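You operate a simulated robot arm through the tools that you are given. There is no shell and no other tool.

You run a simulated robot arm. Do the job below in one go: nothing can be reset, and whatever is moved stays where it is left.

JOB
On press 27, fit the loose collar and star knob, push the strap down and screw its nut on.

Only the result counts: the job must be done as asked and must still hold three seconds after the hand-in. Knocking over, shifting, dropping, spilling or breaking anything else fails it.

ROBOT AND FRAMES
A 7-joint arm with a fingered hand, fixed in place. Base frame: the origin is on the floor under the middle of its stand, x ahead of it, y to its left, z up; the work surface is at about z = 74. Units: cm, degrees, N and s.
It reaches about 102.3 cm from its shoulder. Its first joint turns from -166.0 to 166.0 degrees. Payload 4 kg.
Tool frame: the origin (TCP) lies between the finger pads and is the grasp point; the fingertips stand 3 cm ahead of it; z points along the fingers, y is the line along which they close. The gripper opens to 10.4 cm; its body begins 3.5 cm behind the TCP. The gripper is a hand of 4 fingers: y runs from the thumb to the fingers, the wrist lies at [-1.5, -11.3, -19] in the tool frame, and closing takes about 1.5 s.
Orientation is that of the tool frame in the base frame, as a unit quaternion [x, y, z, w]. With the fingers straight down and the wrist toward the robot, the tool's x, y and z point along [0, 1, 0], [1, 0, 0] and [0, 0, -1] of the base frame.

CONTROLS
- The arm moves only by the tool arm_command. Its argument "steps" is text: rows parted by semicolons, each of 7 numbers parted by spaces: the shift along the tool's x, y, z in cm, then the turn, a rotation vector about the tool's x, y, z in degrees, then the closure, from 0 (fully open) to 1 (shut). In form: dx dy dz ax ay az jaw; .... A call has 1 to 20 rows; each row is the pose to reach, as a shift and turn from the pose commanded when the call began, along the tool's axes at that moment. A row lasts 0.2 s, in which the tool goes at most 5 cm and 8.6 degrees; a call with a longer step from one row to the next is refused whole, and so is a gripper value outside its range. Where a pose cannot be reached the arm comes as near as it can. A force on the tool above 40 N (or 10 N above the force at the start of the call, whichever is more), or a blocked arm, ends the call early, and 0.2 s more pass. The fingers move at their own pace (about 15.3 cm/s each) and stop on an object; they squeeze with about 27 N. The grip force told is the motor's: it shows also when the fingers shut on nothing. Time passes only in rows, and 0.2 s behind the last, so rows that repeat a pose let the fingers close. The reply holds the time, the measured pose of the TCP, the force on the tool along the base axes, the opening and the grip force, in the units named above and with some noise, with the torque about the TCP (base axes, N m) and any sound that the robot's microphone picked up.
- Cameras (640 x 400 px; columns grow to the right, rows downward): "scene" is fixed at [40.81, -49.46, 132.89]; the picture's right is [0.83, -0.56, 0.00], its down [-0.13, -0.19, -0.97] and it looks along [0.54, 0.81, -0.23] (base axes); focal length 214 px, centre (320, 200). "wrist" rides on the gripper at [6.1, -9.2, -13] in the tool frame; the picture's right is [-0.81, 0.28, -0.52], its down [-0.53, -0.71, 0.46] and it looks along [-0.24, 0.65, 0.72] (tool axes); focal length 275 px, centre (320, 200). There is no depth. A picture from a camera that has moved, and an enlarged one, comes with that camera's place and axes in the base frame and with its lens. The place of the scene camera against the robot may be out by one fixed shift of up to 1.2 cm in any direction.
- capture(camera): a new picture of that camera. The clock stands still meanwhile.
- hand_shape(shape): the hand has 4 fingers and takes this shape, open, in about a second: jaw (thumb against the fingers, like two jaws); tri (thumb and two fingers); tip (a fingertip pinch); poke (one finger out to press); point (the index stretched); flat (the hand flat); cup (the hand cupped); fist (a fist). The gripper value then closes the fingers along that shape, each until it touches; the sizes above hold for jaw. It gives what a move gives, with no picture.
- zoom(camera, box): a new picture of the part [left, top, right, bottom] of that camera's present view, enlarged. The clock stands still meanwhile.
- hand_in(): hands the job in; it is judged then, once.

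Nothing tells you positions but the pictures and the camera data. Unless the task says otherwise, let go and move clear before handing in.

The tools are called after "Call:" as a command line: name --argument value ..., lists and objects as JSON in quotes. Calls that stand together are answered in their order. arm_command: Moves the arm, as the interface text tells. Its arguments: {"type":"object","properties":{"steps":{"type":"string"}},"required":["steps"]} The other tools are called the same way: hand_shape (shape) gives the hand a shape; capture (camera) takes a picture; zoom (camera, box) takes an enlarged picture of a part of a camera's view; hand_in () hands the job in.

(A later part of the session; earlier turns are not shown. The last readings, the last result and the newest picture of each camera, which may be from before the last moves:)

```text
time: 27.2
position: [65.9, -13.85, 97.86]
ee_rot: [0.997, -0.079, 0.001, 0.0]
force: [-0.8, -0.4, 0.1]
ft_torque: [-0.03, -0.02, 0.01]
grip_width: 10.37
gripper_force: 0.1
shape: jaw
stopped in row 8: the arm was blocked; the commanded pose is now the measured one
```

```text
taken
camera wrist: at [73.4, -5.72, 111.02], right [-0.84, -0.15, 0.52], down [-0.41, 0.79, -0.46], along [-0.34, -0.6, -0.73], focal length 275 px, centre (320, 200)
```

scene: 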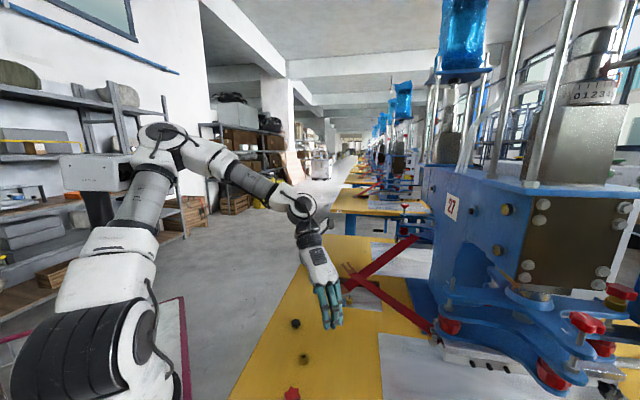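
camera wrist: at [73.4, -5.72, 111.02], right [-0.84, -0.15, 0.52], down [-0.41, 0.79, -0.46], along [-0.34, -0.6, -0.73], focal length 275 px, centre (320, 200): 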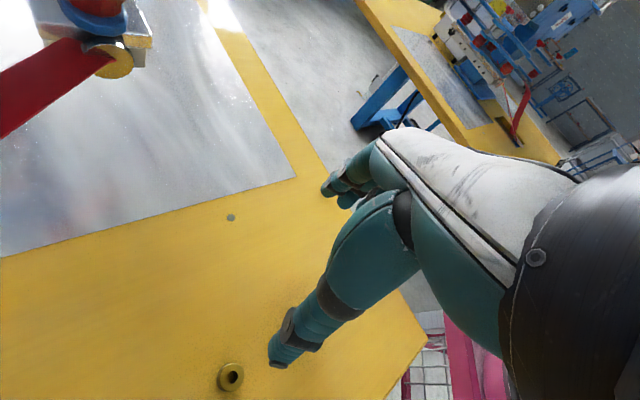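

The arm gets blocked on the +y side, most likely against the white mast beside the upper arm, so the wrist needs to sit on the −y side for the near parts. I'll back away, then swing the hand the other way round.

Call:
arm_command --steps "1.7 1.2 -3.5 0 0 0 0;3.4 2.5 -7 0 0 0 0;5.1 3.7 -10.5 0 0 0 0;6.9 5 -14 0 0 -8 0;6.9 5 -14 0 0 -16 0;6.9 5 -14 0 0 -24 0;6.9 5 -14 0 0 -32 0;6.9 5 -14 0 0 -40 0;6.9 5 -14 0 0 -48 0;6.9 5 -14 0 0 -56 0;6.9 5 -14 0 0 -64 0;6.9 5 -14 0 0 -72 0;6.9 5 -14 0 0 -80 0;6.9 5 -14 0 0 -88 0;6.9 5 -14 0 0 -96 0;6.9 5 -14 0 0 -99 0;6.9 5 -14 0 0 -99 0"

Call:
capture --camera "scene"

```text
time: 30.9
position: [72.04, -19.45, 112.04]
ee_rot: [0.703, 0.711, 0.003, 0.0]
force: [0.3, 0.6, 0.3]
ft_torque: [-0.01, -0.04, 0.01]
grip_width: 10.39
gripper_force: 0.1
shape: jaw
```

```text
taken
```

scene: 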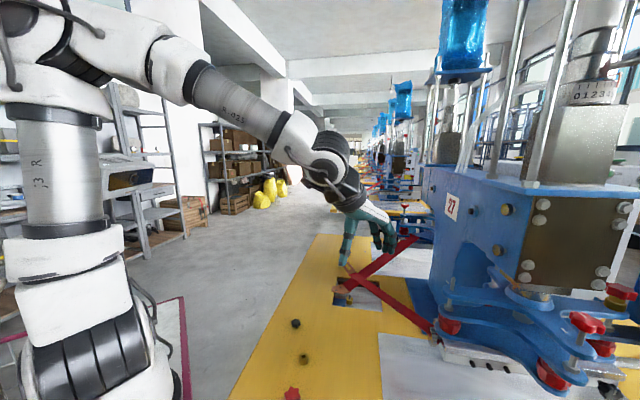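

Backed off cleanly at yaw 0. I'll continue turning the hand to put the wrist on the −y side, and watch for any block.

Call:
arm_command --steps "0 0 0 0 0 -8 0;0 0 0 0 0 -16 0;0 0 0 0 0 -24 0;0 0 0 0 0 -32 0;0 0 0 0 0 -40 0;0 0 0 0 0 -48 0;0 0 0 0 0 -56 0;0 0 0 0 0 -64 0;0 0 0 0 0 -72 0;0 0 0 0 0 -80 0;0 0 0 0 0 -88 0;0 0 0 0 0 -90 0;0 0 0 0 0 -90 0"

Call:
capture --camera "scene"

Call:
capture --camera "wrist"

```text
time: 33.6
position: [72.28, -19.37, 111.98]
ee_rot: [-0.005, 1.0, 0.003, 0.0]
force: [-0.2, -0.3, -0.5]
ft_torque: [0.01, -0.01, 0.04]
grip_width: 10.4
gripper_force: 0.0
shape: jaw
```

```text
taken
```

scene: 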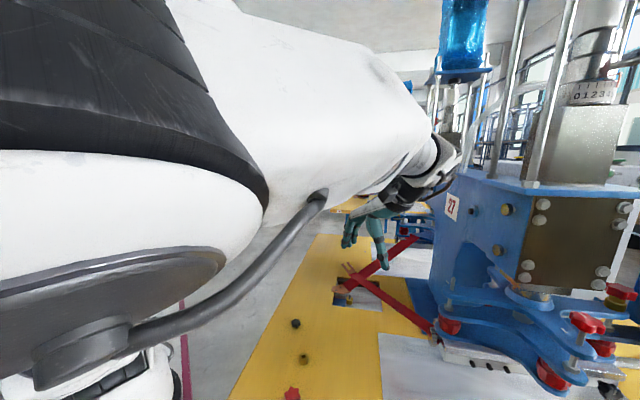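

```text
taken
camera wrist: at [66.08, -28.71, 124.94], right [0.81, 0.28, 0.52], down [0.54, -0.71, -0.46], along [0.24, 0.65, -0.72], focal length 275 px, centre (320, 200)
```

wrist: 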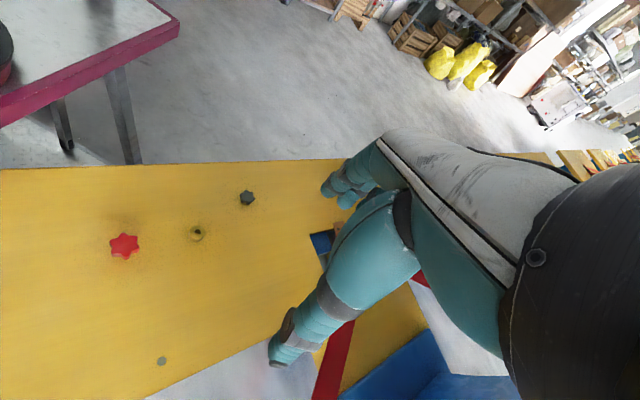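

The wrist is on the −y side with no block. I'll descend toward a point above the collar.

Call:
arm_command --steps "1.1 1.5 2.1 0 0 0 0;2.2 3.1 4.2 0 0 0 0;3.3 4.6 6.3 0 0 0 0;4.4 6.2 8.5 0 0 0 0;5.5 7.7 10.6 0 0 0 0;6.6 9.3 12.7 0 0 0 0;7.7 10.8 14.8 0 0 0 0;8.9 12.4 17 0 0 0 0;8.9 12.4 17 0 0 0 0"

Call:
capture --camera "wrist"

Call:
capture --camera "scene"

```text
time: 35.6
position: [63.15, -7.32, 95.03]
ee_rot: [-0.004, 1.0, 0.002, 0.0]
force: [-0.1, 0.3, -0.5]
ft_torque: [0.02, 0.05, -0.01]
grip_width: 10.4
gripper_force: 0.1
shape: jaw
```

```text
taken
camera wrist: at [57.08, -16.61, 108.06], right [0.81, 0.28, 0.52], down [0.54, -0.71, -0.46], along [0.24, 0.65, -0.72], focal length 275 px, centre (320, 200)
```

wrist: 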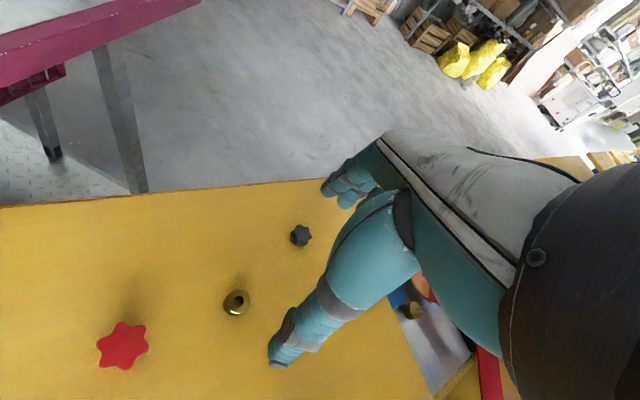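

```text
taken
```

scene: 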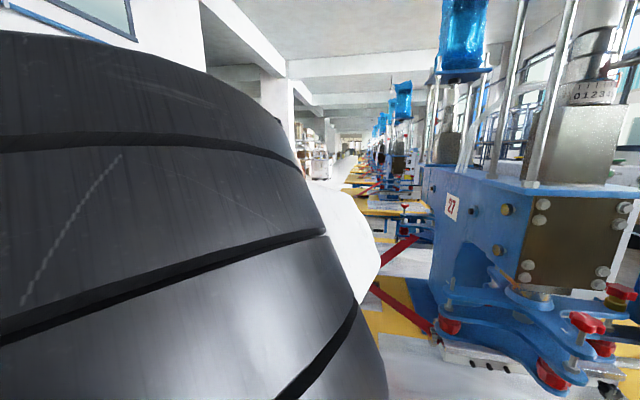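

The pose is held at [63.2, −7.3, 95] and all three parts are in view. I'll zoom in for exact positions.

Call:
zoom --camera "wrist" --box '[210, 270, 266, 330]'

Call:
zoom --camera "wrist" --box '[80, 300, 170, 390]'

Call:
zoom --camera "wrist" --box '[275, 210, 330, 260]'

```text
6.67 times, centred on (238, 300) of wrist
camera zoom: at [57.08, -16.61, 108.06], right [0.81, 0.28, 0.52], down [0.54, -0.71, -0.46], along [0.24, 0.65, -0.72], focal length 1835 px, centre (867, -467)
```

zoom: 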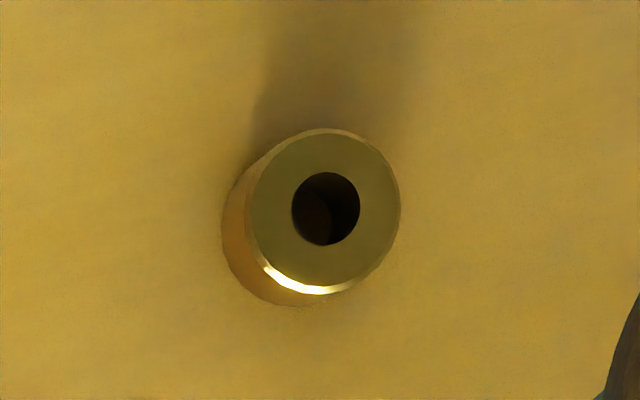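

```text
4.44 times, centred on (125, 345) of wrist
camera zoom: at [57.08, -16.61, 108.06], right [0.81, 0.28, 0.52], down [0.54, -0.71, -0.46], along [0.24, 0.65, -0.72], focal length 1224 px, centre (1187, -444)
```

zoom: 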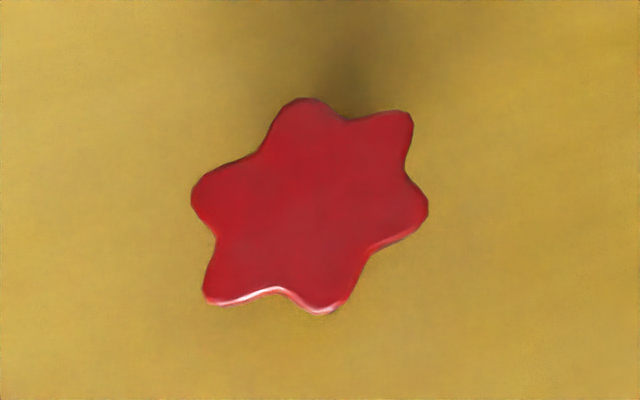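

```text
8.00 times, centred on (302, 235) of wrist
camera zoom: at [57.08, -16.61, 108.06], right [0.81, 0.28, 0.52], down [0.54, -0.71, -0.46], along [0.24, 0.65, -0.72], focal length 2202 px, centre (460, -80)
```

zoom: 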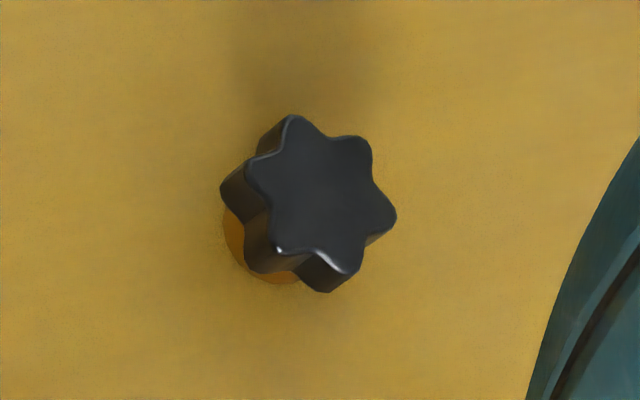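

Positions from this view: collar top at about [63.2, −6.8, 75.4], red knob at about [55.8, −14.7], black nut at about [66.9, 4.8]. The tri shape gives a centred three-point grip, so I'll switch to it, pre-close to about 5 cm, and descend partway over the collar.

Call:
hand_shape --shape "tri"

Call:
arm_command --steps "0 0 0 0 0 0 0.45;0 0.4 3 0 0 0 0.45;0 0.4 6 0 0 0 0.45;0 0.4 9 0 0 0 0.45;0 0.4 11 0 0 0 0.45;0 0.4 11 0 0 0 0.45;0 0.4 11 0 0 0 0.45"

Call:
capture --camera "wrist"

Call:
zoom --camera "wrist" --box '[220, 180, 380, 340]'

```text
time: 36.5
position: [63.16, -7.31, 95.09]
ee_rot: [-0.005, 1.0, 0.001, 0.0]
force: [-0.7, -0.8, 0.0]
ft_torque: [0.02, 0.0, 0.01]
grip_width: 10.37
gripper_force: 0.0
shape: tri
```

```text
time: 38.1
position: [62.98, -6.82, 84.06]
ee_rot: [-0.005, 1.0, 0.002, 0.0]
force: [-1.3, 0.1, 0.4]
ft_torque: [0.02, 0.02, 0.0]
grip_width: 5.75
gripper_force: 0.0
shape: tri
```

```text
taken
camera wrist: at [56.92, -16.14, 97.13], right [0.81, 0.28, 0.52], down [0.54, -0.71, -0.46], along [0.24, 0.65, -0.72], focal length 275 px, centre (320, 200)
```

wrist: 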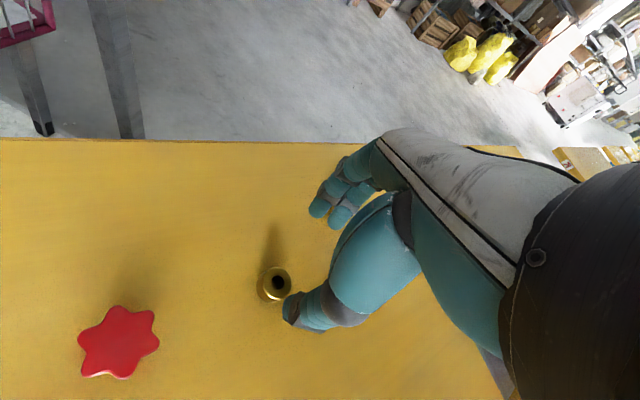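

```text
2.50 times, centred on (300, 260) of wrist
camera zoom: at [56.92, -16.14, 97.13], right [0.81, 0.28, 0.52], down [0.54, -0.71, -0.46], along [0.24, 0.65, -0.72], focal length 688 px, centre (370, 50)
```

zoom: 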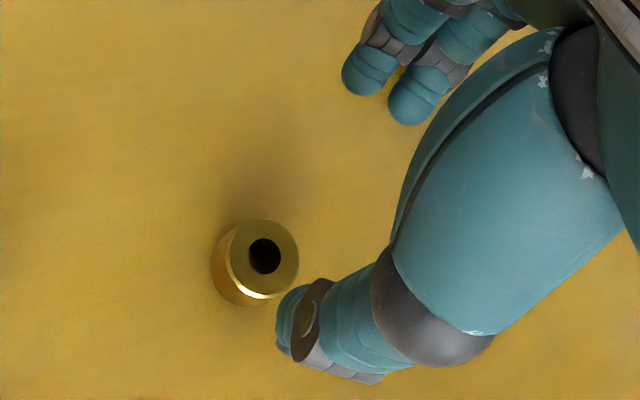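

Collar confirmed at [63.27, −6.84]. I'll shift 0.3 cm, descend to TCP z≈77.2 and close on it.

Call:
arm_command --steps "-0.29 0 2 0 0 0 0.45;-0.29 0 4 0 0 0 0.45;-0.29 0 5.5 0 0 0 0.45;-0.29 0 6.3 0 0 0 0.45;-0.29 0 6.8 0 0 0 0.45;-0.29 0 6.8 0 0 0 0.45"

Call:
zoom --camera "wrist" --box '[240, 180, 380, 330]'

```text
time: 39.5
position: [63.39, -6.63, 77.17]
ee_rot: [-0.005, 1.0, 0.001, 0.0]
force: [-0.4, -0.3, 0.8]
ft_torque: [0.0, 0.0, 0.0]
grip_width: 5.75
gripper_force: 0.1
shape: tri
```

```text
2.67 times, centred on (310, 255) of wrist
camera zoom: at [57.31, -15.91, 90.12], right [0.81, 0.28, 0.52], down [0.54, -0.71, -0.46], along [0.24, 0.65, -0.72], focal length 734 px, centre (347, 53)
```

zoom: 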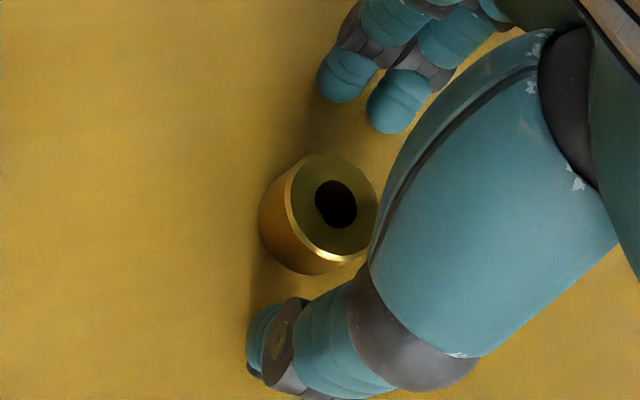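

The collar sits between the thumb and two fingers. Closing now.

Call:
arm_command --steps "0 0 0 0 0 0 0.6;0 0 0 0 0 0 0.7;0 0 0 0 0 0 0.8;0 0 0 0 0 0 0.9;0 0 0 0 0 0 0.9;0 0 0 0 0 0 0.9;0 0 0 0 0 0 0.9"

Call:
zoom --camera "wrist" --box '[240, 180, 380, 330]'

```text
time: 41.1
position: [63.1, -6.51, 77.12]
ee_rot: [-0.005, 1.0, 0.001, 0.0]
force: [0.1, -0.5, -1.5]
ft_torque: [0.01, 0.02, -0.02]
grip_width: 2.05
gripper_force: 26.5
shape: tri
```

```text
2.67 times, centred on (310, 255) of wrist
camera zoom: at [57.31, -15.91, 90.13], right [0.81, 0.28, 0.52], down [0.54, -0.71, -0.46], along [0.24, 0.65, -0.72], focal length 734 px, centre (347, 53)
```

zoom: 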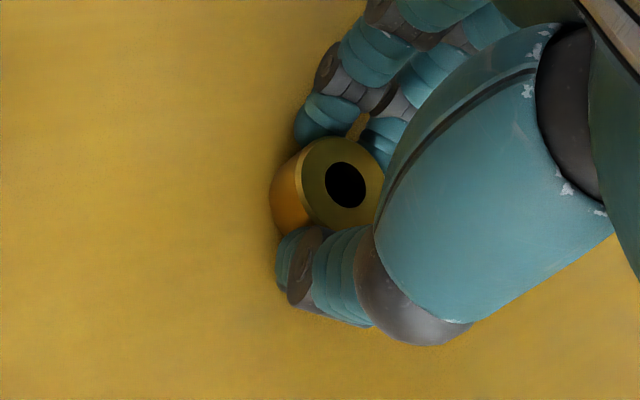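

The collar is gripped at width 2.05 with 26.5 N. I'll lift it slowly and check it stays level in the grip.

Call:
arm_command --steps "0 0 -0.5 0 0 0 0.9;0 0 -1.5 0 0 0 0.9;0 0 -4 0 0 0 0.9;0 0 -7 0 0 0 0.9;0 0 -10 0 0 0 0.9;0 0 -13 0 0 0 0.9;0 0 -16 0 0 0 0.9;0 0 -18 0 0 0 0.9;0 0 -18 0 0 0 0.9"

Call:
zoom --camera "wrist" --box '[240, 180, 380, 330]'

Call:
zoom --camera "wrist" --box '[275, 210, 345, 280]'

```text
time: 43.1
position: [63.52, -6.75, 94.93]
ee_rot: [-0.006, 1.0, 0.001, 0.001]
force: [0.0, -0.6, -0.1]
ft_torque: [0.01, 0.02, -0.03]
grip_width: 2.06
gripper_force: 26.3
shape: tri
```

```text
2.67 times, centred on (310, 255) of wrist
camera zoom: at [57.51, -16.01, 108.0], right [0.81, 0.28, 0.52], down [0.54, -0.71, -0.46], along [0.24, 0.65, -0.72], focal length 734 px, centre (347, 53)
```

zoom: 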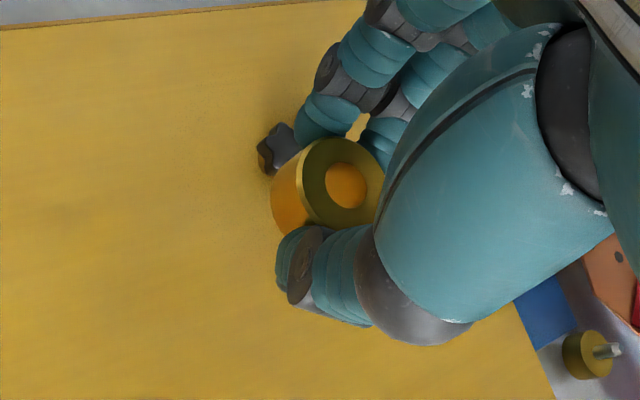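

```text
5.71 times, centred on (310, 245) of wrist
camera zoom: at [57.51, -16.01, 108.0], right [0.81, 0.28, 0.52], down [0.54, -0.71, -0.46], along [0.24, 0.65, -0.72], focal length 1573 px, centre (377, -57)
```

zoom: 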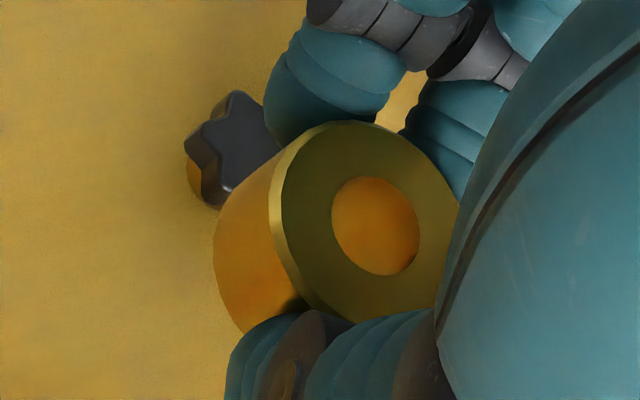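

The collar lifted cleanly and stays level in the grip. I'll raise it and travel toward the bare stud, turning the hand so the wrist stays on the side away from the press face.

Call:
arm_command --steps "-0.5 -1 -3 0 0 0 0.9;-1.5 -2 -6.5 0 0 0 0.9;-2.5 -3 -10 0 0 8 0.9;-3.5 -4 -13 0 0 16 0.9;-4.5 -5.5 -16 0 0 24 0.9;-5.5 -7 -19 0 0 32 0.9;-6.5 -8.5 -22 0 0 40 0.9;-7.5 -10 -25 0 0 48 0.9;-8.5 -11.5 -25 0 0 56 0.9;-9.5 -13 -25 0 0 64 0.9;-10.5 -14.5 -25 0 0 72 0.9;-11.5 -16 -25 0 0 80 0.9;-12.5 -17.5 -25 0 0 88 0.9;-13.5 -19 -25 0 0 96 0.9;-14.5 -20.5 -25 0 0 104 0.9;-15.5 -21.3 -25 0 0 112 0.9;-16.5 -21.3 -25 0 0 120 0.9;-16.5 -21.3 -25 0 0 128 0.9;-16.5 -21.3 -25 0 0 135 0.9;-16.5 -21.3 -25 0 0 135 0.9"

Call:
capture --camera "wrist"

Call:
capture --camera "scene"

```text
time: 47.4
position: [80.03, -28.0, 119.99]
ee_rot: [0.922, 0.387, 0.001, 0.0]
force: [0.1, 0.1, -0.4]
ft_torque: [-0.01, 0.04, 0.02]
grip_width: 2.0
gripper_force: 27.3
shape: tri
```

```text
taken
camera wrist: at [77.75, -17.11, 133.14], right [-0.37, -0.77, 0.52], down [-0.88, 0.12, -0.46], along [0.29, -0.62, -0.73], focal length 275 px, centre (320, 200)
```

wrist: 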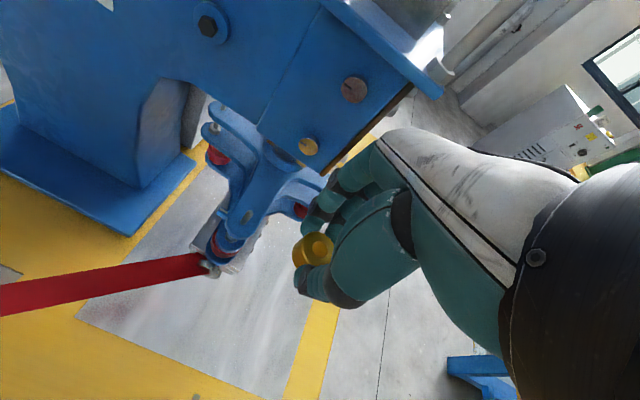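

```text
taken
```

scene: 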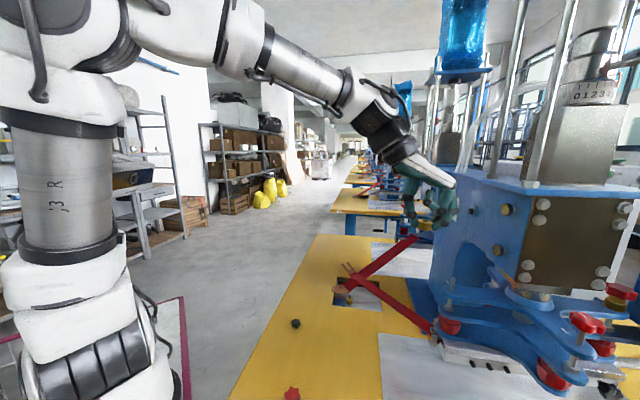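

The hand is at [80, −28, 120] with the collar still held. I'll zoom on the stud and the press face from here.

Call:
zoom --camera "wrist" --box '[190, 90, 350, 290]'

Call:
zoom --camera "wrist" --box '[220, 185, 280, 240]'

Call:
zoom --camera "scene" --box '[390, 150, 520, 340]'

```text
2.00 times, centred on (270, 190) of wrist
camera zoom: at [77.75, -17.11, 133.14], right [-0.37, -0.77, 0.52], down [-0.88, 0.12, -0.46], along [0.29, -0.62, -0.73], focal length 551 px, centre (420, 220)
```

zoom: 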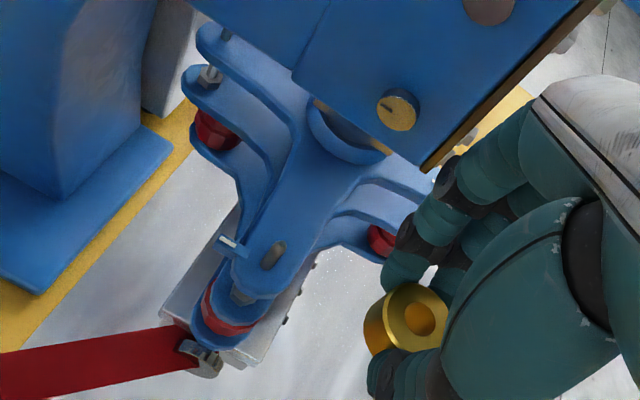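

```text
7.27 times, centred on (250, 212) of wrist
camera zoom: at [77.75, -17.11, 133.14], right [-0.37, -0.77, 0.52], down [-0.88, 0.12, -0.46], along [0.29, -0.62, -0.73], focal length 2002 px, centre (829, 109)
```

zoom: 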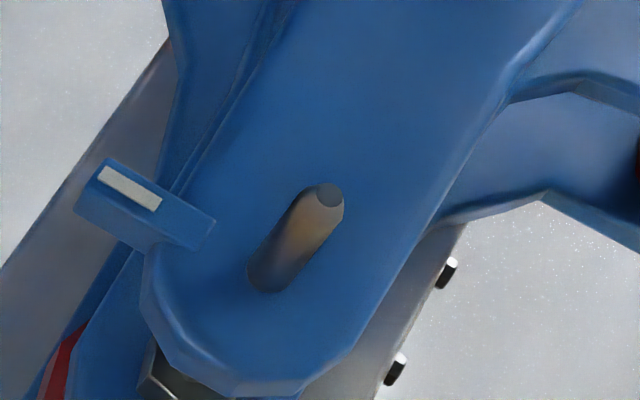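

```text
2.11 times, centred on (455, 245) of scene
camera zoom: at [40.81, -49.46, 132.89], right [0.83, -0.56, 0.0], down [-0.13, -0.19, -0.97], along [0.54, 0.81, -0.23], focal length 452 px, centre (36, 105)
```

zoom: 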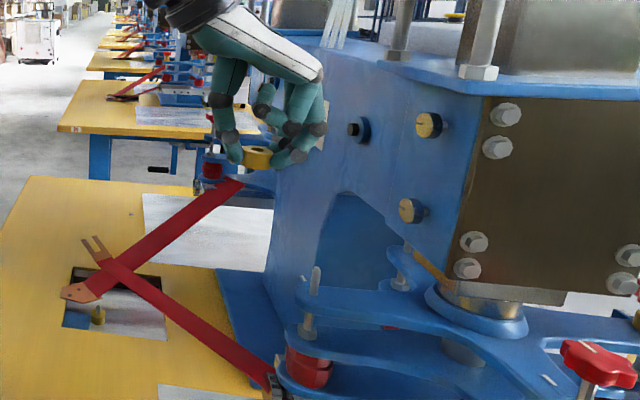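

The stud tip is at about [89.2, −31.1, 104.6], with about 3 cm exposed above the plate. A gold knob on the press face lies about 6 cm behind it, so I'll turn the hand further to about 100° yaw for clearance before approaching.

Call:
arm_command --steps "0 0 0 0 0 8 0.9;0 0 0 0 0 16 0.9;0 0 0 0 0 24 0.9;0 0 0 0 0 32 0.9;0 0 0 0 0 40 0.9;0 0 0 0 0 48 0.9;0 0 0 0 0 55 0.9;0 0 0 0 0 55 0.9"

Call:
capture --camera "wrist"

Call:
capture --camera "scene"

```text
time: 49.1
position: [80.02, -27.94, 120.11]
ee_rot: [0.997, -0.083, 0.0, -0.001]
force: [0.3, 0.7, -0.8]
ft_torque: [0.03, -0.02, 0.0]
grip_width: 2.04
gripper_force: 27.1
shape: tri
```

```text
taken
camera wrist: at [87.52, -19.91, 133.1], right [-0.85, -0.14, 0.52], down [-0.41, 0.79, -0.45], along [-0.35, -0.59, -0.73], focal length 275 px, centre (320, 200)
```

wrist: 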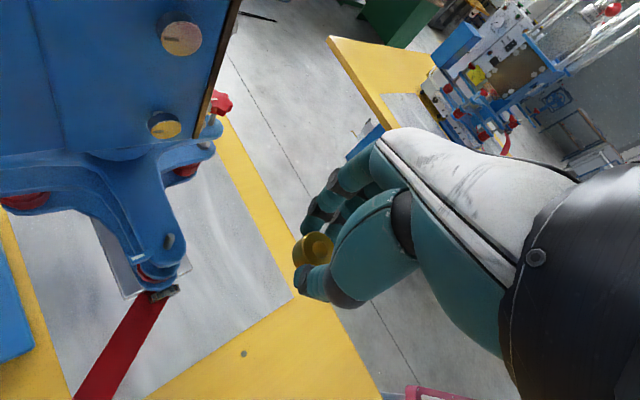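

```text
taken
```

scene: 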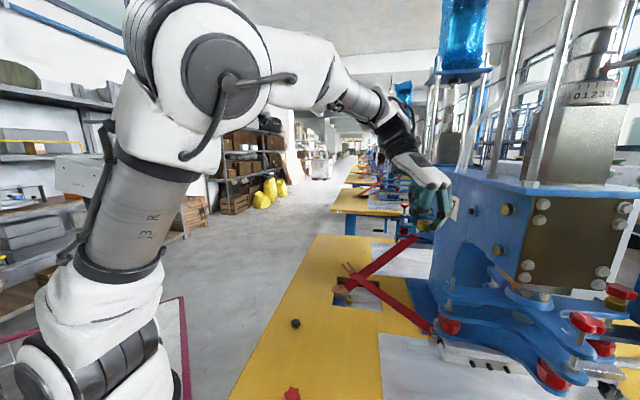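

The view from 100° yaw is good and the stud is visible at about (167, 240). I'll zoom in to refine the stud location and check the small tab near it.

Call:
zoom --camera "wrist" --box '[130, 200, 210, 300]'

Call:
zoom --camera "wrist" --box '[275, 215, 345, 285]'

```text
4.00 times, centred on (170, 250) of wrist
camera zoom: at [87.52, -19.91, 133.1], right [-0.85, -0.14, 0.52], down [-0.41, 0.79, -0.45], along [-0.35, -0.59, -0.73], focal length 1101 px, centre (920, 0)
```

zoom: 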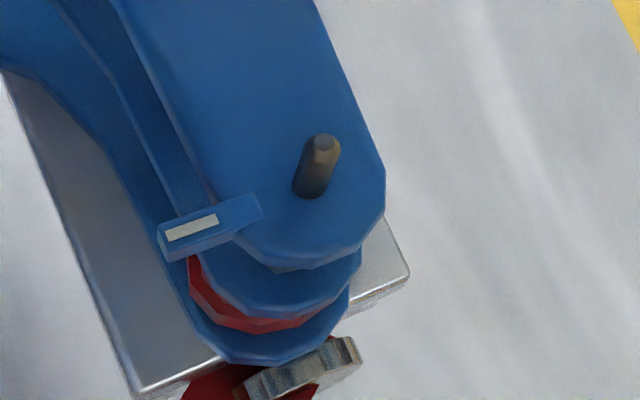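

```text
5.71 times, centred on (310, 250) of wrist
camera zoom: at [87.52, -19.91, 133.1], right [-0.85, -0.14, 0.52], down [-0.41, 0.79, -0.45], along [-0.35, -0.59, -0.73], focal length 1573 px, centre (377, -86)
```

zoom: 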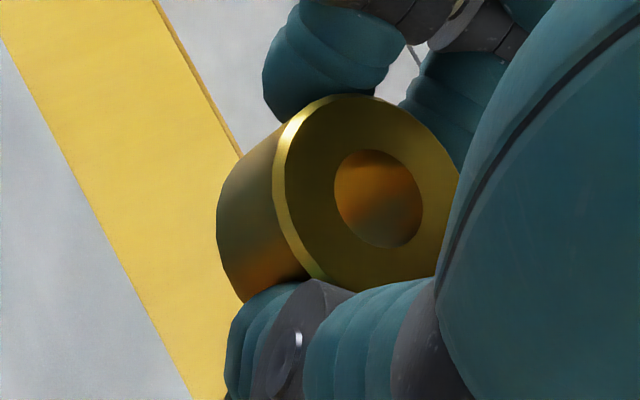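

The tab sits about 1.6 cm clear of the stud base, so the collar should fit past it. I'll move above the stud with the collar bottom several cm over its tip, and check clearance to the press.

Call:
arm_command --steps "2 0.3 0.8 0 0 0 0.9;4 0.6 1.6 0 0 0 0.9;6 0.8 2.4 0 0 0 0.9;8 1.1 3.2 0 0 0 0.9;9.53 1.24 4 0 0 0 0.9;9.53 1.24 4 0 0 0 0.9;9.53 1.24 4 0 0 0 0.9"

Call:
capture --camera "wrist"

Call:
capture --camera "scene"

Call:
zoom --camera "scene" --box '[400, 140, 540, 340]'

Call:
zoom --camera "wrist" --box '[220, 200, 340, 320]'

```text
time: 50.8
position: [89.05, -30.75, 116.34]
ee_rot: [0.997, -0.083, 0.001, -0.002]
force: [-0.1, -0.1, -1.0]
ft_torque: [-0.01, 0.0, 0.01]
grip_width: 2.03
gripper_force: 27.6
shape: tri
```

```text
taken
camera wrist: at [96.55, -22.74, 129.4], right [-0.84, -0.14, 0.52], down [-0.41, 0.79, -0.45], along [-0.35, -0.59, -0.73], focal length 275 px, centre (320, 200)
```

wrist: 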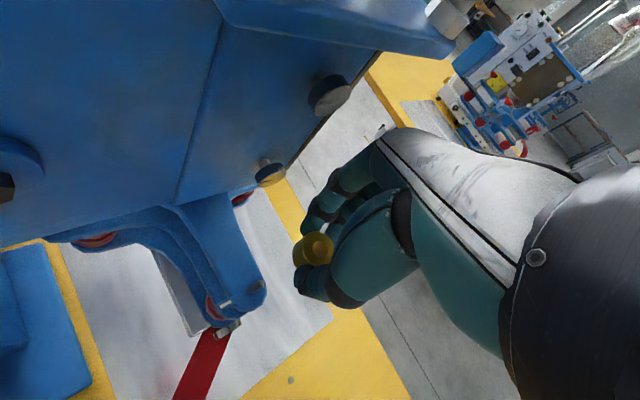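

```text
taken
```

scene: 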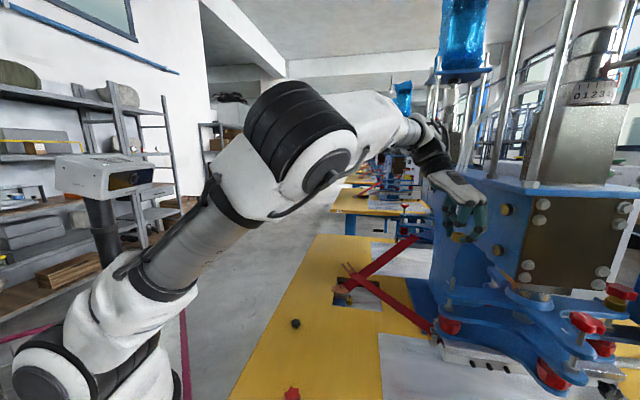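

```text
2.00 times, centred on (470, 240) of scene
camera zoom: at [40.81, -49.46, 132.89], right [0.83, -0.56, 0.0], down [-0.13, -0.19, -0.97], along [0.54, 0.81, -0.23], focal length 429 px, centre (20, 120)
```

zoom: 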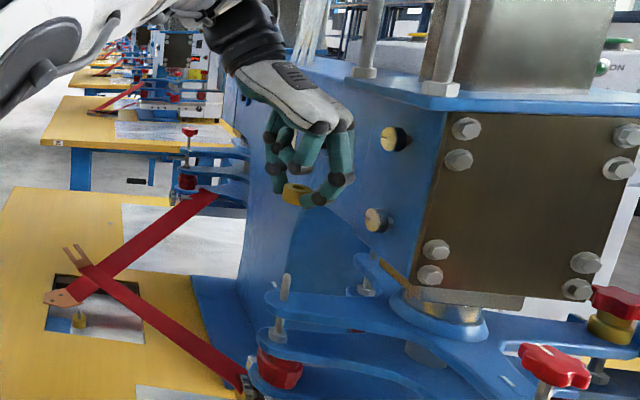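

```text
3.33 times, centred on (280, 260) of wrist
camera zoom: at [96.55, -22.74, 129.4], right [-0.84, -0.14, 0.52], down [-0.41, 0.79, -0.45], along [-0.35, -0.59, -0.73], focal length 918 px, centre (453, 0)
```

zoom: 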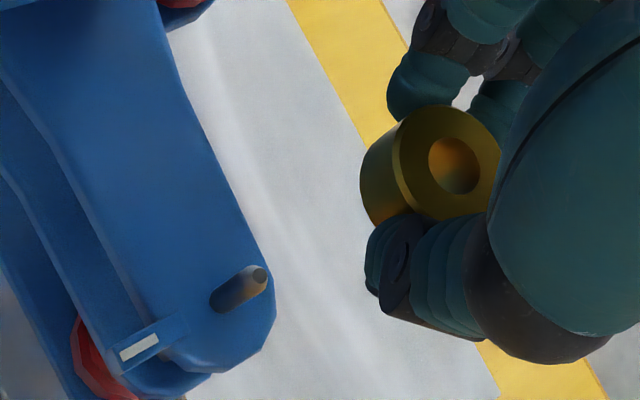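

The hand is clear of the press face. The stud appears offset by about (+0.3, +0.15) in the tool frame; I'll correct that and lower 3 cm, then re-measure.

Call:
arm_command --steps "0.15 0.08 0.8 0 0 0 0.9;0.31 0.15 1.6 0 0 0 0.9;0.31 0.15 2.4 0 0 0 0.9;0.31 0.15 3.2 0 0 0 0.9;0.31 0.15 3.2 0 0 0 0.9;0.31 0.15 3.2 0 0 0 0.9"

Call:
zoom --camera "wrist" --box '[230, 200, 340, 310]'

Call:
zoom --camera "scene" --box '[400, 180, 520, 340]'

```text
time: 52.1
position: [89.54, -30.86, 113.0]
ee_rot: [0.997, -0.083, 0.0, -0.002]
force: [0.0, -1.3, -0.3]
ft_torque: [0.01, -0.01, 0.03]
grip_width: 2.02
gripper_force: 26.9
shape: tri
```

```text
3.64 times, centred on (285, 255) of wrist
camera zoom: at [96.96, -22.86, 126.07], right [-0.84, -0.14, 0.52], down [-0.41, 0.79, -0.45], along [-0.35, -0.59, -0.73], focal length 1001 px, centre (447, 0)
```

zoom: 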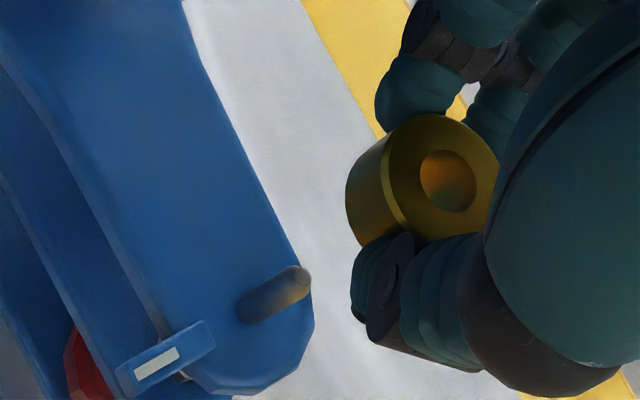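

```text
2.50 times, centred on (460, 260) of scene
camera zoom: at [40.81, -49.46, 132.89], right [0.83, -0.56, 0.0], down [-0.13, -0.19, -0.97], along [0.54, 0.81, -0.23], focal length 536 px, centre (-30, 50)
```

zoom: 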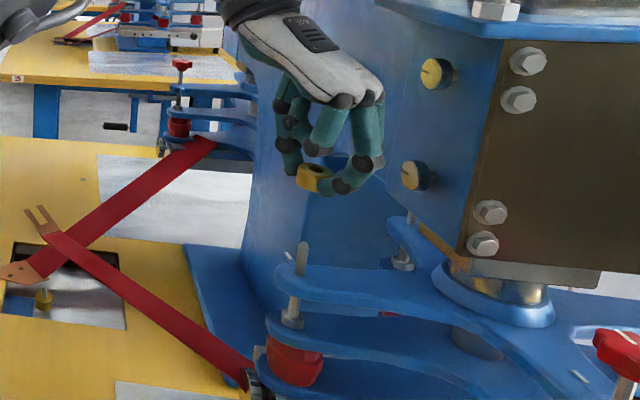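

Alignment looks within about 0.05 cm at this height. I'll lower 3 cm more and re-measure near the tip.

Call:
arm_command --steps "0 0 0.8 0 0 0 0.9;0 0 1.6 0 0 0 0.9;0 0 2.4 0 0 0 0.9;0 0 3 0 0 0 0.9;0 0 3 0 0 0 0.9;0 0 3 0 0 0 0.9"

Call:
zoom --camera "wrist" --box '[250, 210, 340, 300]'

Call:
zoom --camera "scene" --box '[420, 220, 500, 320]'

```text
time: 53.5
position: [89.52, -30.73, 109.92]
ee_rot: [0.997, -0.081, 0.001, -0.002]
force: [-0.1, -0.8, -1.2]
ft_torque: [0.0, 0.01, 0.0]
grip_width: 2.02
gripper_force: 27.5
shape: tri
```

```text
4.44 times, centred on (295, 255) of wrist
camera zoom: at [96.99, -22.77, 123.01], right [-0.84, -0.14, 0.52], down [-0.41, 0.79, -0.45], along [-0.35, -0.59, -0.73], focal length 1224 px, centre (431, -44)
```

zoom: 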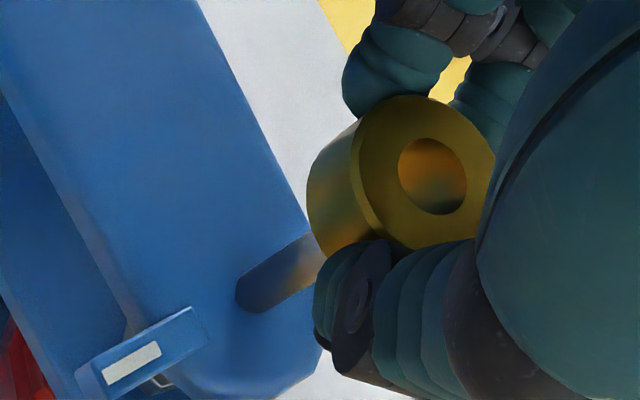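

```text
4.00 times, centred on (460, 270) of scene
camera zoom: at [40.81, -49.46, 132.89], right [0.83, -0.56, 0.0], down [-0.13, -0.19, -0.97], along [0.54, 0.81, -0.23], focal length 858 px, centre (-240, -80)
```

zoom: 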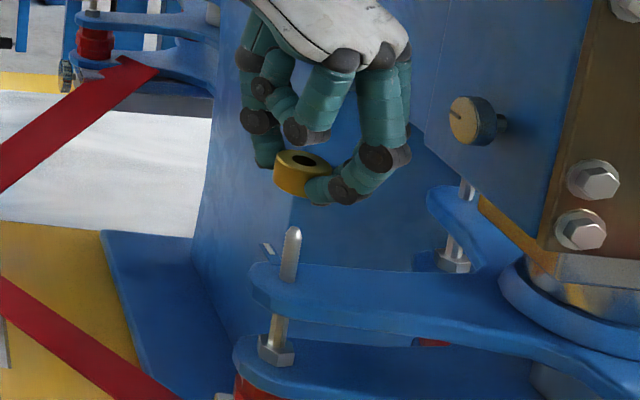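

The wrist view says aligned, but the scene view hints at a small mismatch along its depth direction. I'll measure both parts at high zoom before inserting.

Call:
zoom --camera "scene" --box '[446, 245, 476, 285]'

Call:
zoom --camera "wrist" --box '[280, 220, 330, 270]'

```text
10.00 times, centred on (461, 265) of scene
camera zoom: at [40.81, -49.46, 132.89], right [0.83, -0.56, 0.0], down [-0.13, -0.19, -0.97], along [0.54, 0.81, -0.23], focal length 2145 px, centre (-1090, -450)
```

zoom: 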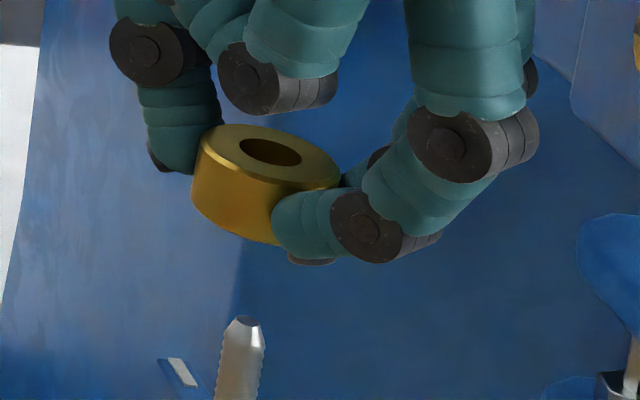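

```text
8.00 times, centred on (305, 245) of wrist
camera zoom: at [96.99, -22.77, 123.01], right [-0.84, -0.14, 0.52], down [-0.41, 0.79, -0.45], along [-0.35, -0.59, -0.73], focal length 2202 px, centre (440, -160)
```

zoom: 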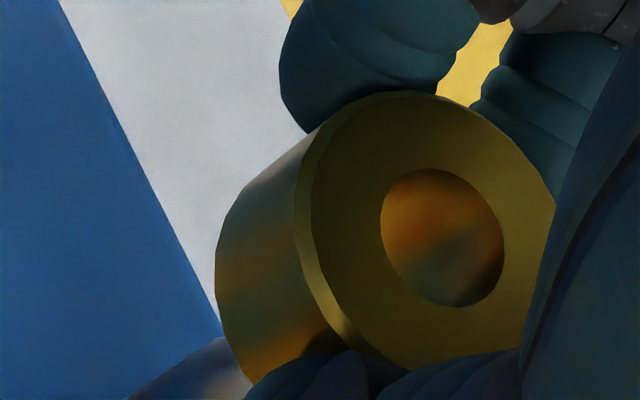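

The collar is level and the hole is about 1.12 cm against a stud of about 0.85 cm with a tapered tip. Combining both views, I'll shift by (−0.15, +0.25) in the tool frame and lower 2 cm, then check again.

Call:
arm_command --steps "-0.15 0.25 0 0 0 0 0.9;-0.15 0.25 0.7 0 0 0 0.9;-0.15 0.25 1.4 0 0 0 0.9;-0.15 0.25 1.9 0 0 0 0.9;-0.15 0.25 1.9 0 0 0 0.9;-0.15 0.25 1.9 0 0 0 0.9"

Call:
zoom --camera "scene" --box '[446, 255, 476, 295]'

Call:
zoom --camera "wrist" --box '[270, 210, 340, 280]'

```text
time: 55.0
position: [89.31, -31.12, 107.96]
ee_rot: [0.997, -0.082, 0.0, -0.001]
force: [-0.1, -0.1, -0.5]
ft_torque: [0.0, 0.06, 0.0]
grip_width: 2.02
gripper_force: 27.0
shape: tri
```

```text
10.00 times, centred on (461, 275) of scene
camera zoom: at [40.81, -49.46, 132.89], right [0.83, -0.56, 0.0], down [-0.13, -0.19, -0.97], along [0.54, 0.81, -0.23], focal length 2145 px, centre (-1090, -550)
```

zoom: 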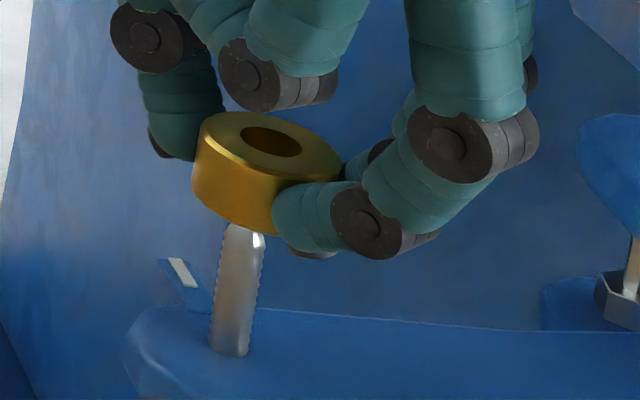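

```text
5.71 times, centred on (305, 245) of wrist
camera zoom: at [96.8, -23.13, 121.04], right [-0.84, -0.14, 0.52], down [-0.41, 0.79, -0.45], along [-0.35, -0.59, -0.73], focal length 1573 px, centre (406, -57)
```

zoom: 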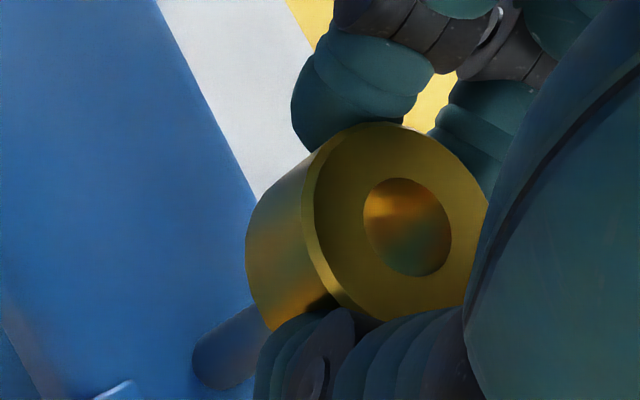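

The stud is within the capture range of the hole. I'll make a small correction and lower about 1.1 cm so the tip enters, watching the force.

Call:
arm_command --steps "-0.05 -0.11 0 0 0 0 0.9;-0.05 -0.11 0.4 0 0 0 0.9;-0.05 -0.11 0.8 0 0 0 0.9;-0.05 -0.11 1.1 0 0 0 0.9;-0.05 -0.11 1.1 0 0 0 0.9"

Call:
zoom --camera "scene" --box '[446, 255, 476, 295]'

Call:
zoom --camera "wrist" --box '[270, 210, 340, 280]'

```text
time: 56.1
position: [89.25, -31.04, 106.88]
ee_rot: [0.997, -0.083, 0.001, -0.002]
force: [-1.0, -0.7, -0.8]
ft_torque: [0.01, -0.01, 0.03]
grip_width: 2.01
gripper_force: 26.5
shape: tri
```

```text
10.00 times, centred on (461, 275) of scene
camera zoom: at [40.81, -49.46, 132.89], right [0.83, -0.56, 0.0], down [-0.13, -0.19, -0.97], along [0.54, 0.81, -0.23], focal length 2145 px, centre (-1090, -550)
```

zoom: 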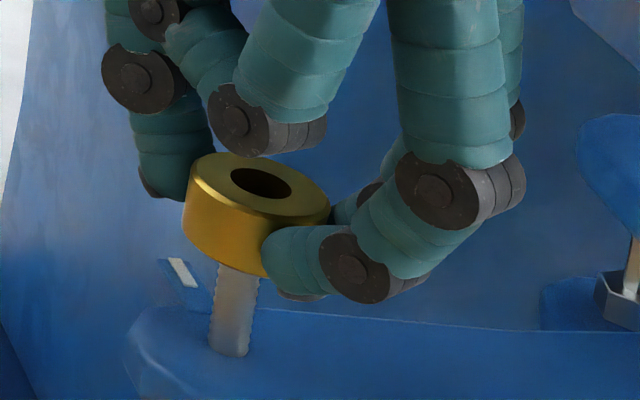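

```text
5.71 times, centred on (305, 245) of wrist
camera zoom: at [96.81, -23.07, 119.95], right [-0.84, -0.14, 0.52], down [-0.41, 0.79, -0.45], along [-0.35, -0.59, -0.73], focal length 1573 px, centre (406, -57)
```

zoom: 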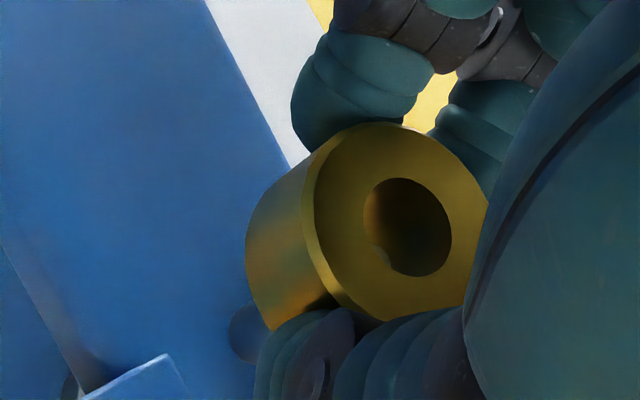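

No contact force, and the stud tip is now visible inside the hole. I'll lower another centimetre.

Call:
arm_command --steps "0 0 0.4 0 0 0 0.9;0 0 0.8 0 0 0 0.9;0 0 1.0 0 0 0 0.9;0 0 1.0 0 0 0 0.9"

Call:
zoom --camera "scene" --box '[446, 265, 476, 305]'

Call:
zoom --camera "wrist" --box '[270, 210, 340, 280]'

```text
time: 57.1
position: [89.42, -30.94, 105.88]
ee_rot: [0.997, -0.083, 0.0, -0.002]
force: [0.2, -0.2, -0.1]
ft_torque: [-0.01, -0.01, 0.01]
grip_width: 2.02
gripper_force: 26.4
shape: tri
```

```text
10.00 times, centred on (461, 285) of scene
camera zoom: at [40.81, -49.46, 132.89], right [0.83, -0.56, 0.0], down [-0.13, -0.19, -0.97], along [0.54, 0.81, -0.23], focal length 2145 px, centre (-1090, -650)
```

zoom: 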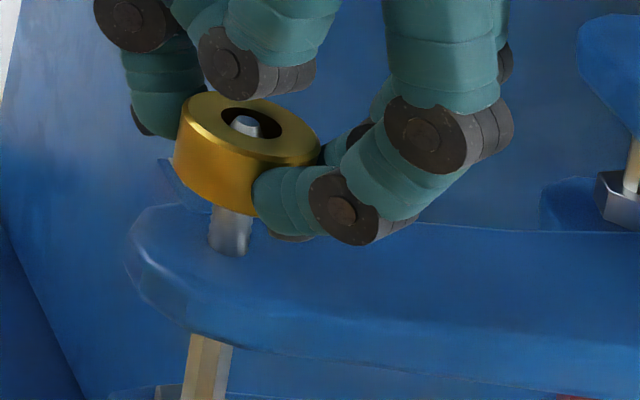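

```text
5.71 times, centred on (305, 245) of wrist
camera zoom: at [96.88, -22.98, 118.89], right [-0.84, -0.14, 0.52], down [-0.41, 0.79, -0.45], along [-0.35, -0.59, -0.73], focal length 1573 px, centre (406, -57)
```

zoom: 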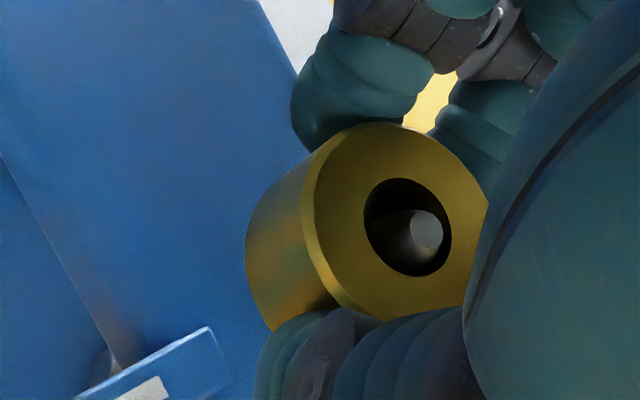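

The stud tip shows through the hole and there's no force. The thumb is close above the small tab, so I'll centre slightly, lower just 0.3 cm, then open so the collar slides down the stud.

Call:
arm_command --steps "-0.1 0 0.15 0 0 0 0.9;-0.1 0 0.3 0 0 0 0.9;-0.1 0 0.3 0 0 0 0.9;-0.1 0 0.3 0 0 0 0.7;-0.1 0 0.3 0 0 0 0.6;-0.1 0 0.3 0 0 0 0.5;-0.1 0 0.3 0 0 0 0.5;-0.1 0 0.3 0 0 0 0.5"

Call:
zoom --camera "scene" --box '[446, 265, 476, 305]'

Call:
zoom --camera "wrist" --box '[250, 210, 340, 300]'

```text
time: 59.0
position: [89.31, -30.95, 105.54]
ee_rot: [0.997, -0.083, 0.0, -0.001]
force: [0.3, -0.2, 0.3]
ft_torque: [-0.01, -0.02, 0.01]
grip_width: 5.15
gripper_force: 0.0
shape: tri
```

```text
10.00 times, centred on (461, 285) of scene
camera zoom: at [40.81, -49.46, 132.89], right [0.83, -0.56, 0.0], down [-0.13, -0.19, -0.97], along [0.54, 0.81, -0.23], focal length 2145 px, centre (-1090, -650)
```

zoom: 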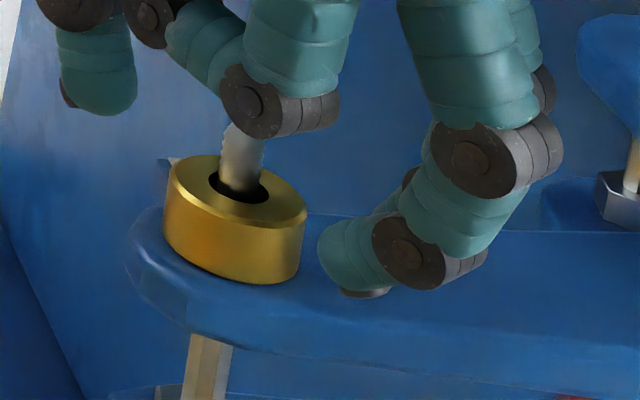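

```text
4.44 times, centred on (295, 255) of wrist
camera zoom: at [96.79, -22.93, 118.58], right [-0.84, -0.14, 0.52], down [-0.41, 0.79, -0.45], along [-0.35, -0.59, -0.73], focal length 1224 px, centre (431, -44)
```

zoom: 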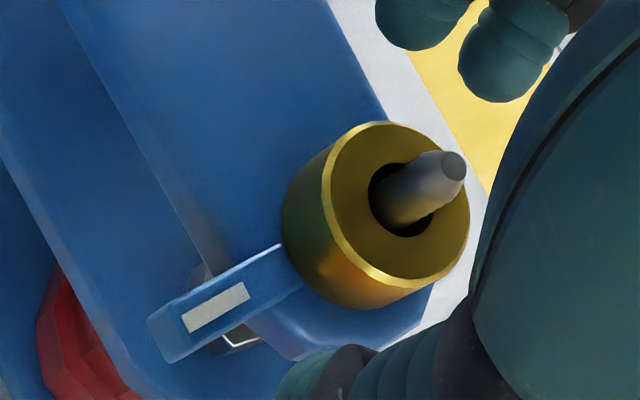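

The collar has dropped fully onto the plate around the stud, with about 1.5 cm of stud still showing above it. I'll raise straight up and head for the red star knob.

Call:
arm_command --steps "0 0 -1 0 0 0 0.4;0 0 -3 0 0 0 0.3;0 0 -6 0 0 0 0.3;0 0 -9 0 0 0 0.3;0 0 -12 0 0 0 0.3;-3 0 -13 0 0 -8 0.3;-6 0 -14 0 0 -16 0.3;-9 0 -14 0 0 -24 0.3;-11 0 -14 0 0 -32 0.3;-13 0 -14 0 0 -40 0.3;-14 0 -14 0 0 -48 0.3;-15 0 -14 0 0 -56 0.3;-16 0 -14 0 0 -64 0.3;-16 0 -14 0 0 -72 0.3;-16 0 -14 0 0 -80 0.3;-16 0 -14 0 0 -88 0.3;-16 0 -14 0 0 -96 0.3;-16 0 -14 0 0 -100 0.3;-16 0 -14 0 0 -100 0.3"

Call:
zoom --camera "scene" --box '[430, 250, 490, 320]'

Call:
capture --camera "scene"

```text
time: 63.0
position: [73.33, -28.34, 119.6]
ee_rot: [0.704, 0.711, 0.003, 0.0]
force: [-0.3, -0.5, 0.4]
ft_torque: [-0.01, 0.0, 0.01]
grip_width: 7.28
gripper_force: 0.1
shape: tri
```

```text
5.71 times, centred on (460, 285) of scene
camera zoom: at [40.81, -49.46, 132.89], right [0.83, -0.56, 0.0], down [-0.13, -0.19, -0.97], along [0.54, 0.81, -0.23], focal length 1226 px, centre (-480, -286)
```

zoom: 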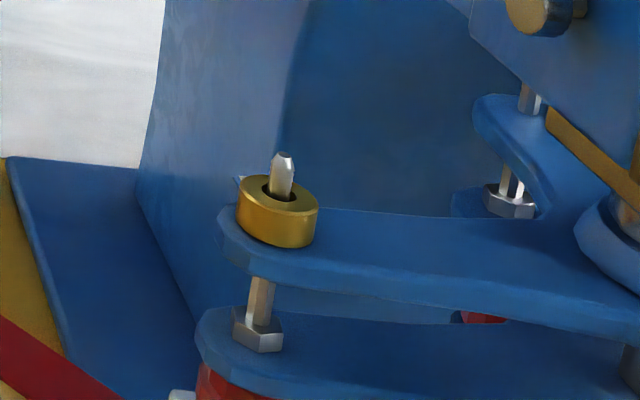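

```text
taken
```

scene: 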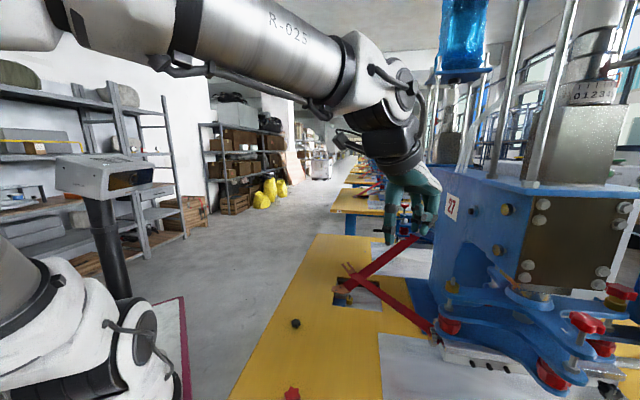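

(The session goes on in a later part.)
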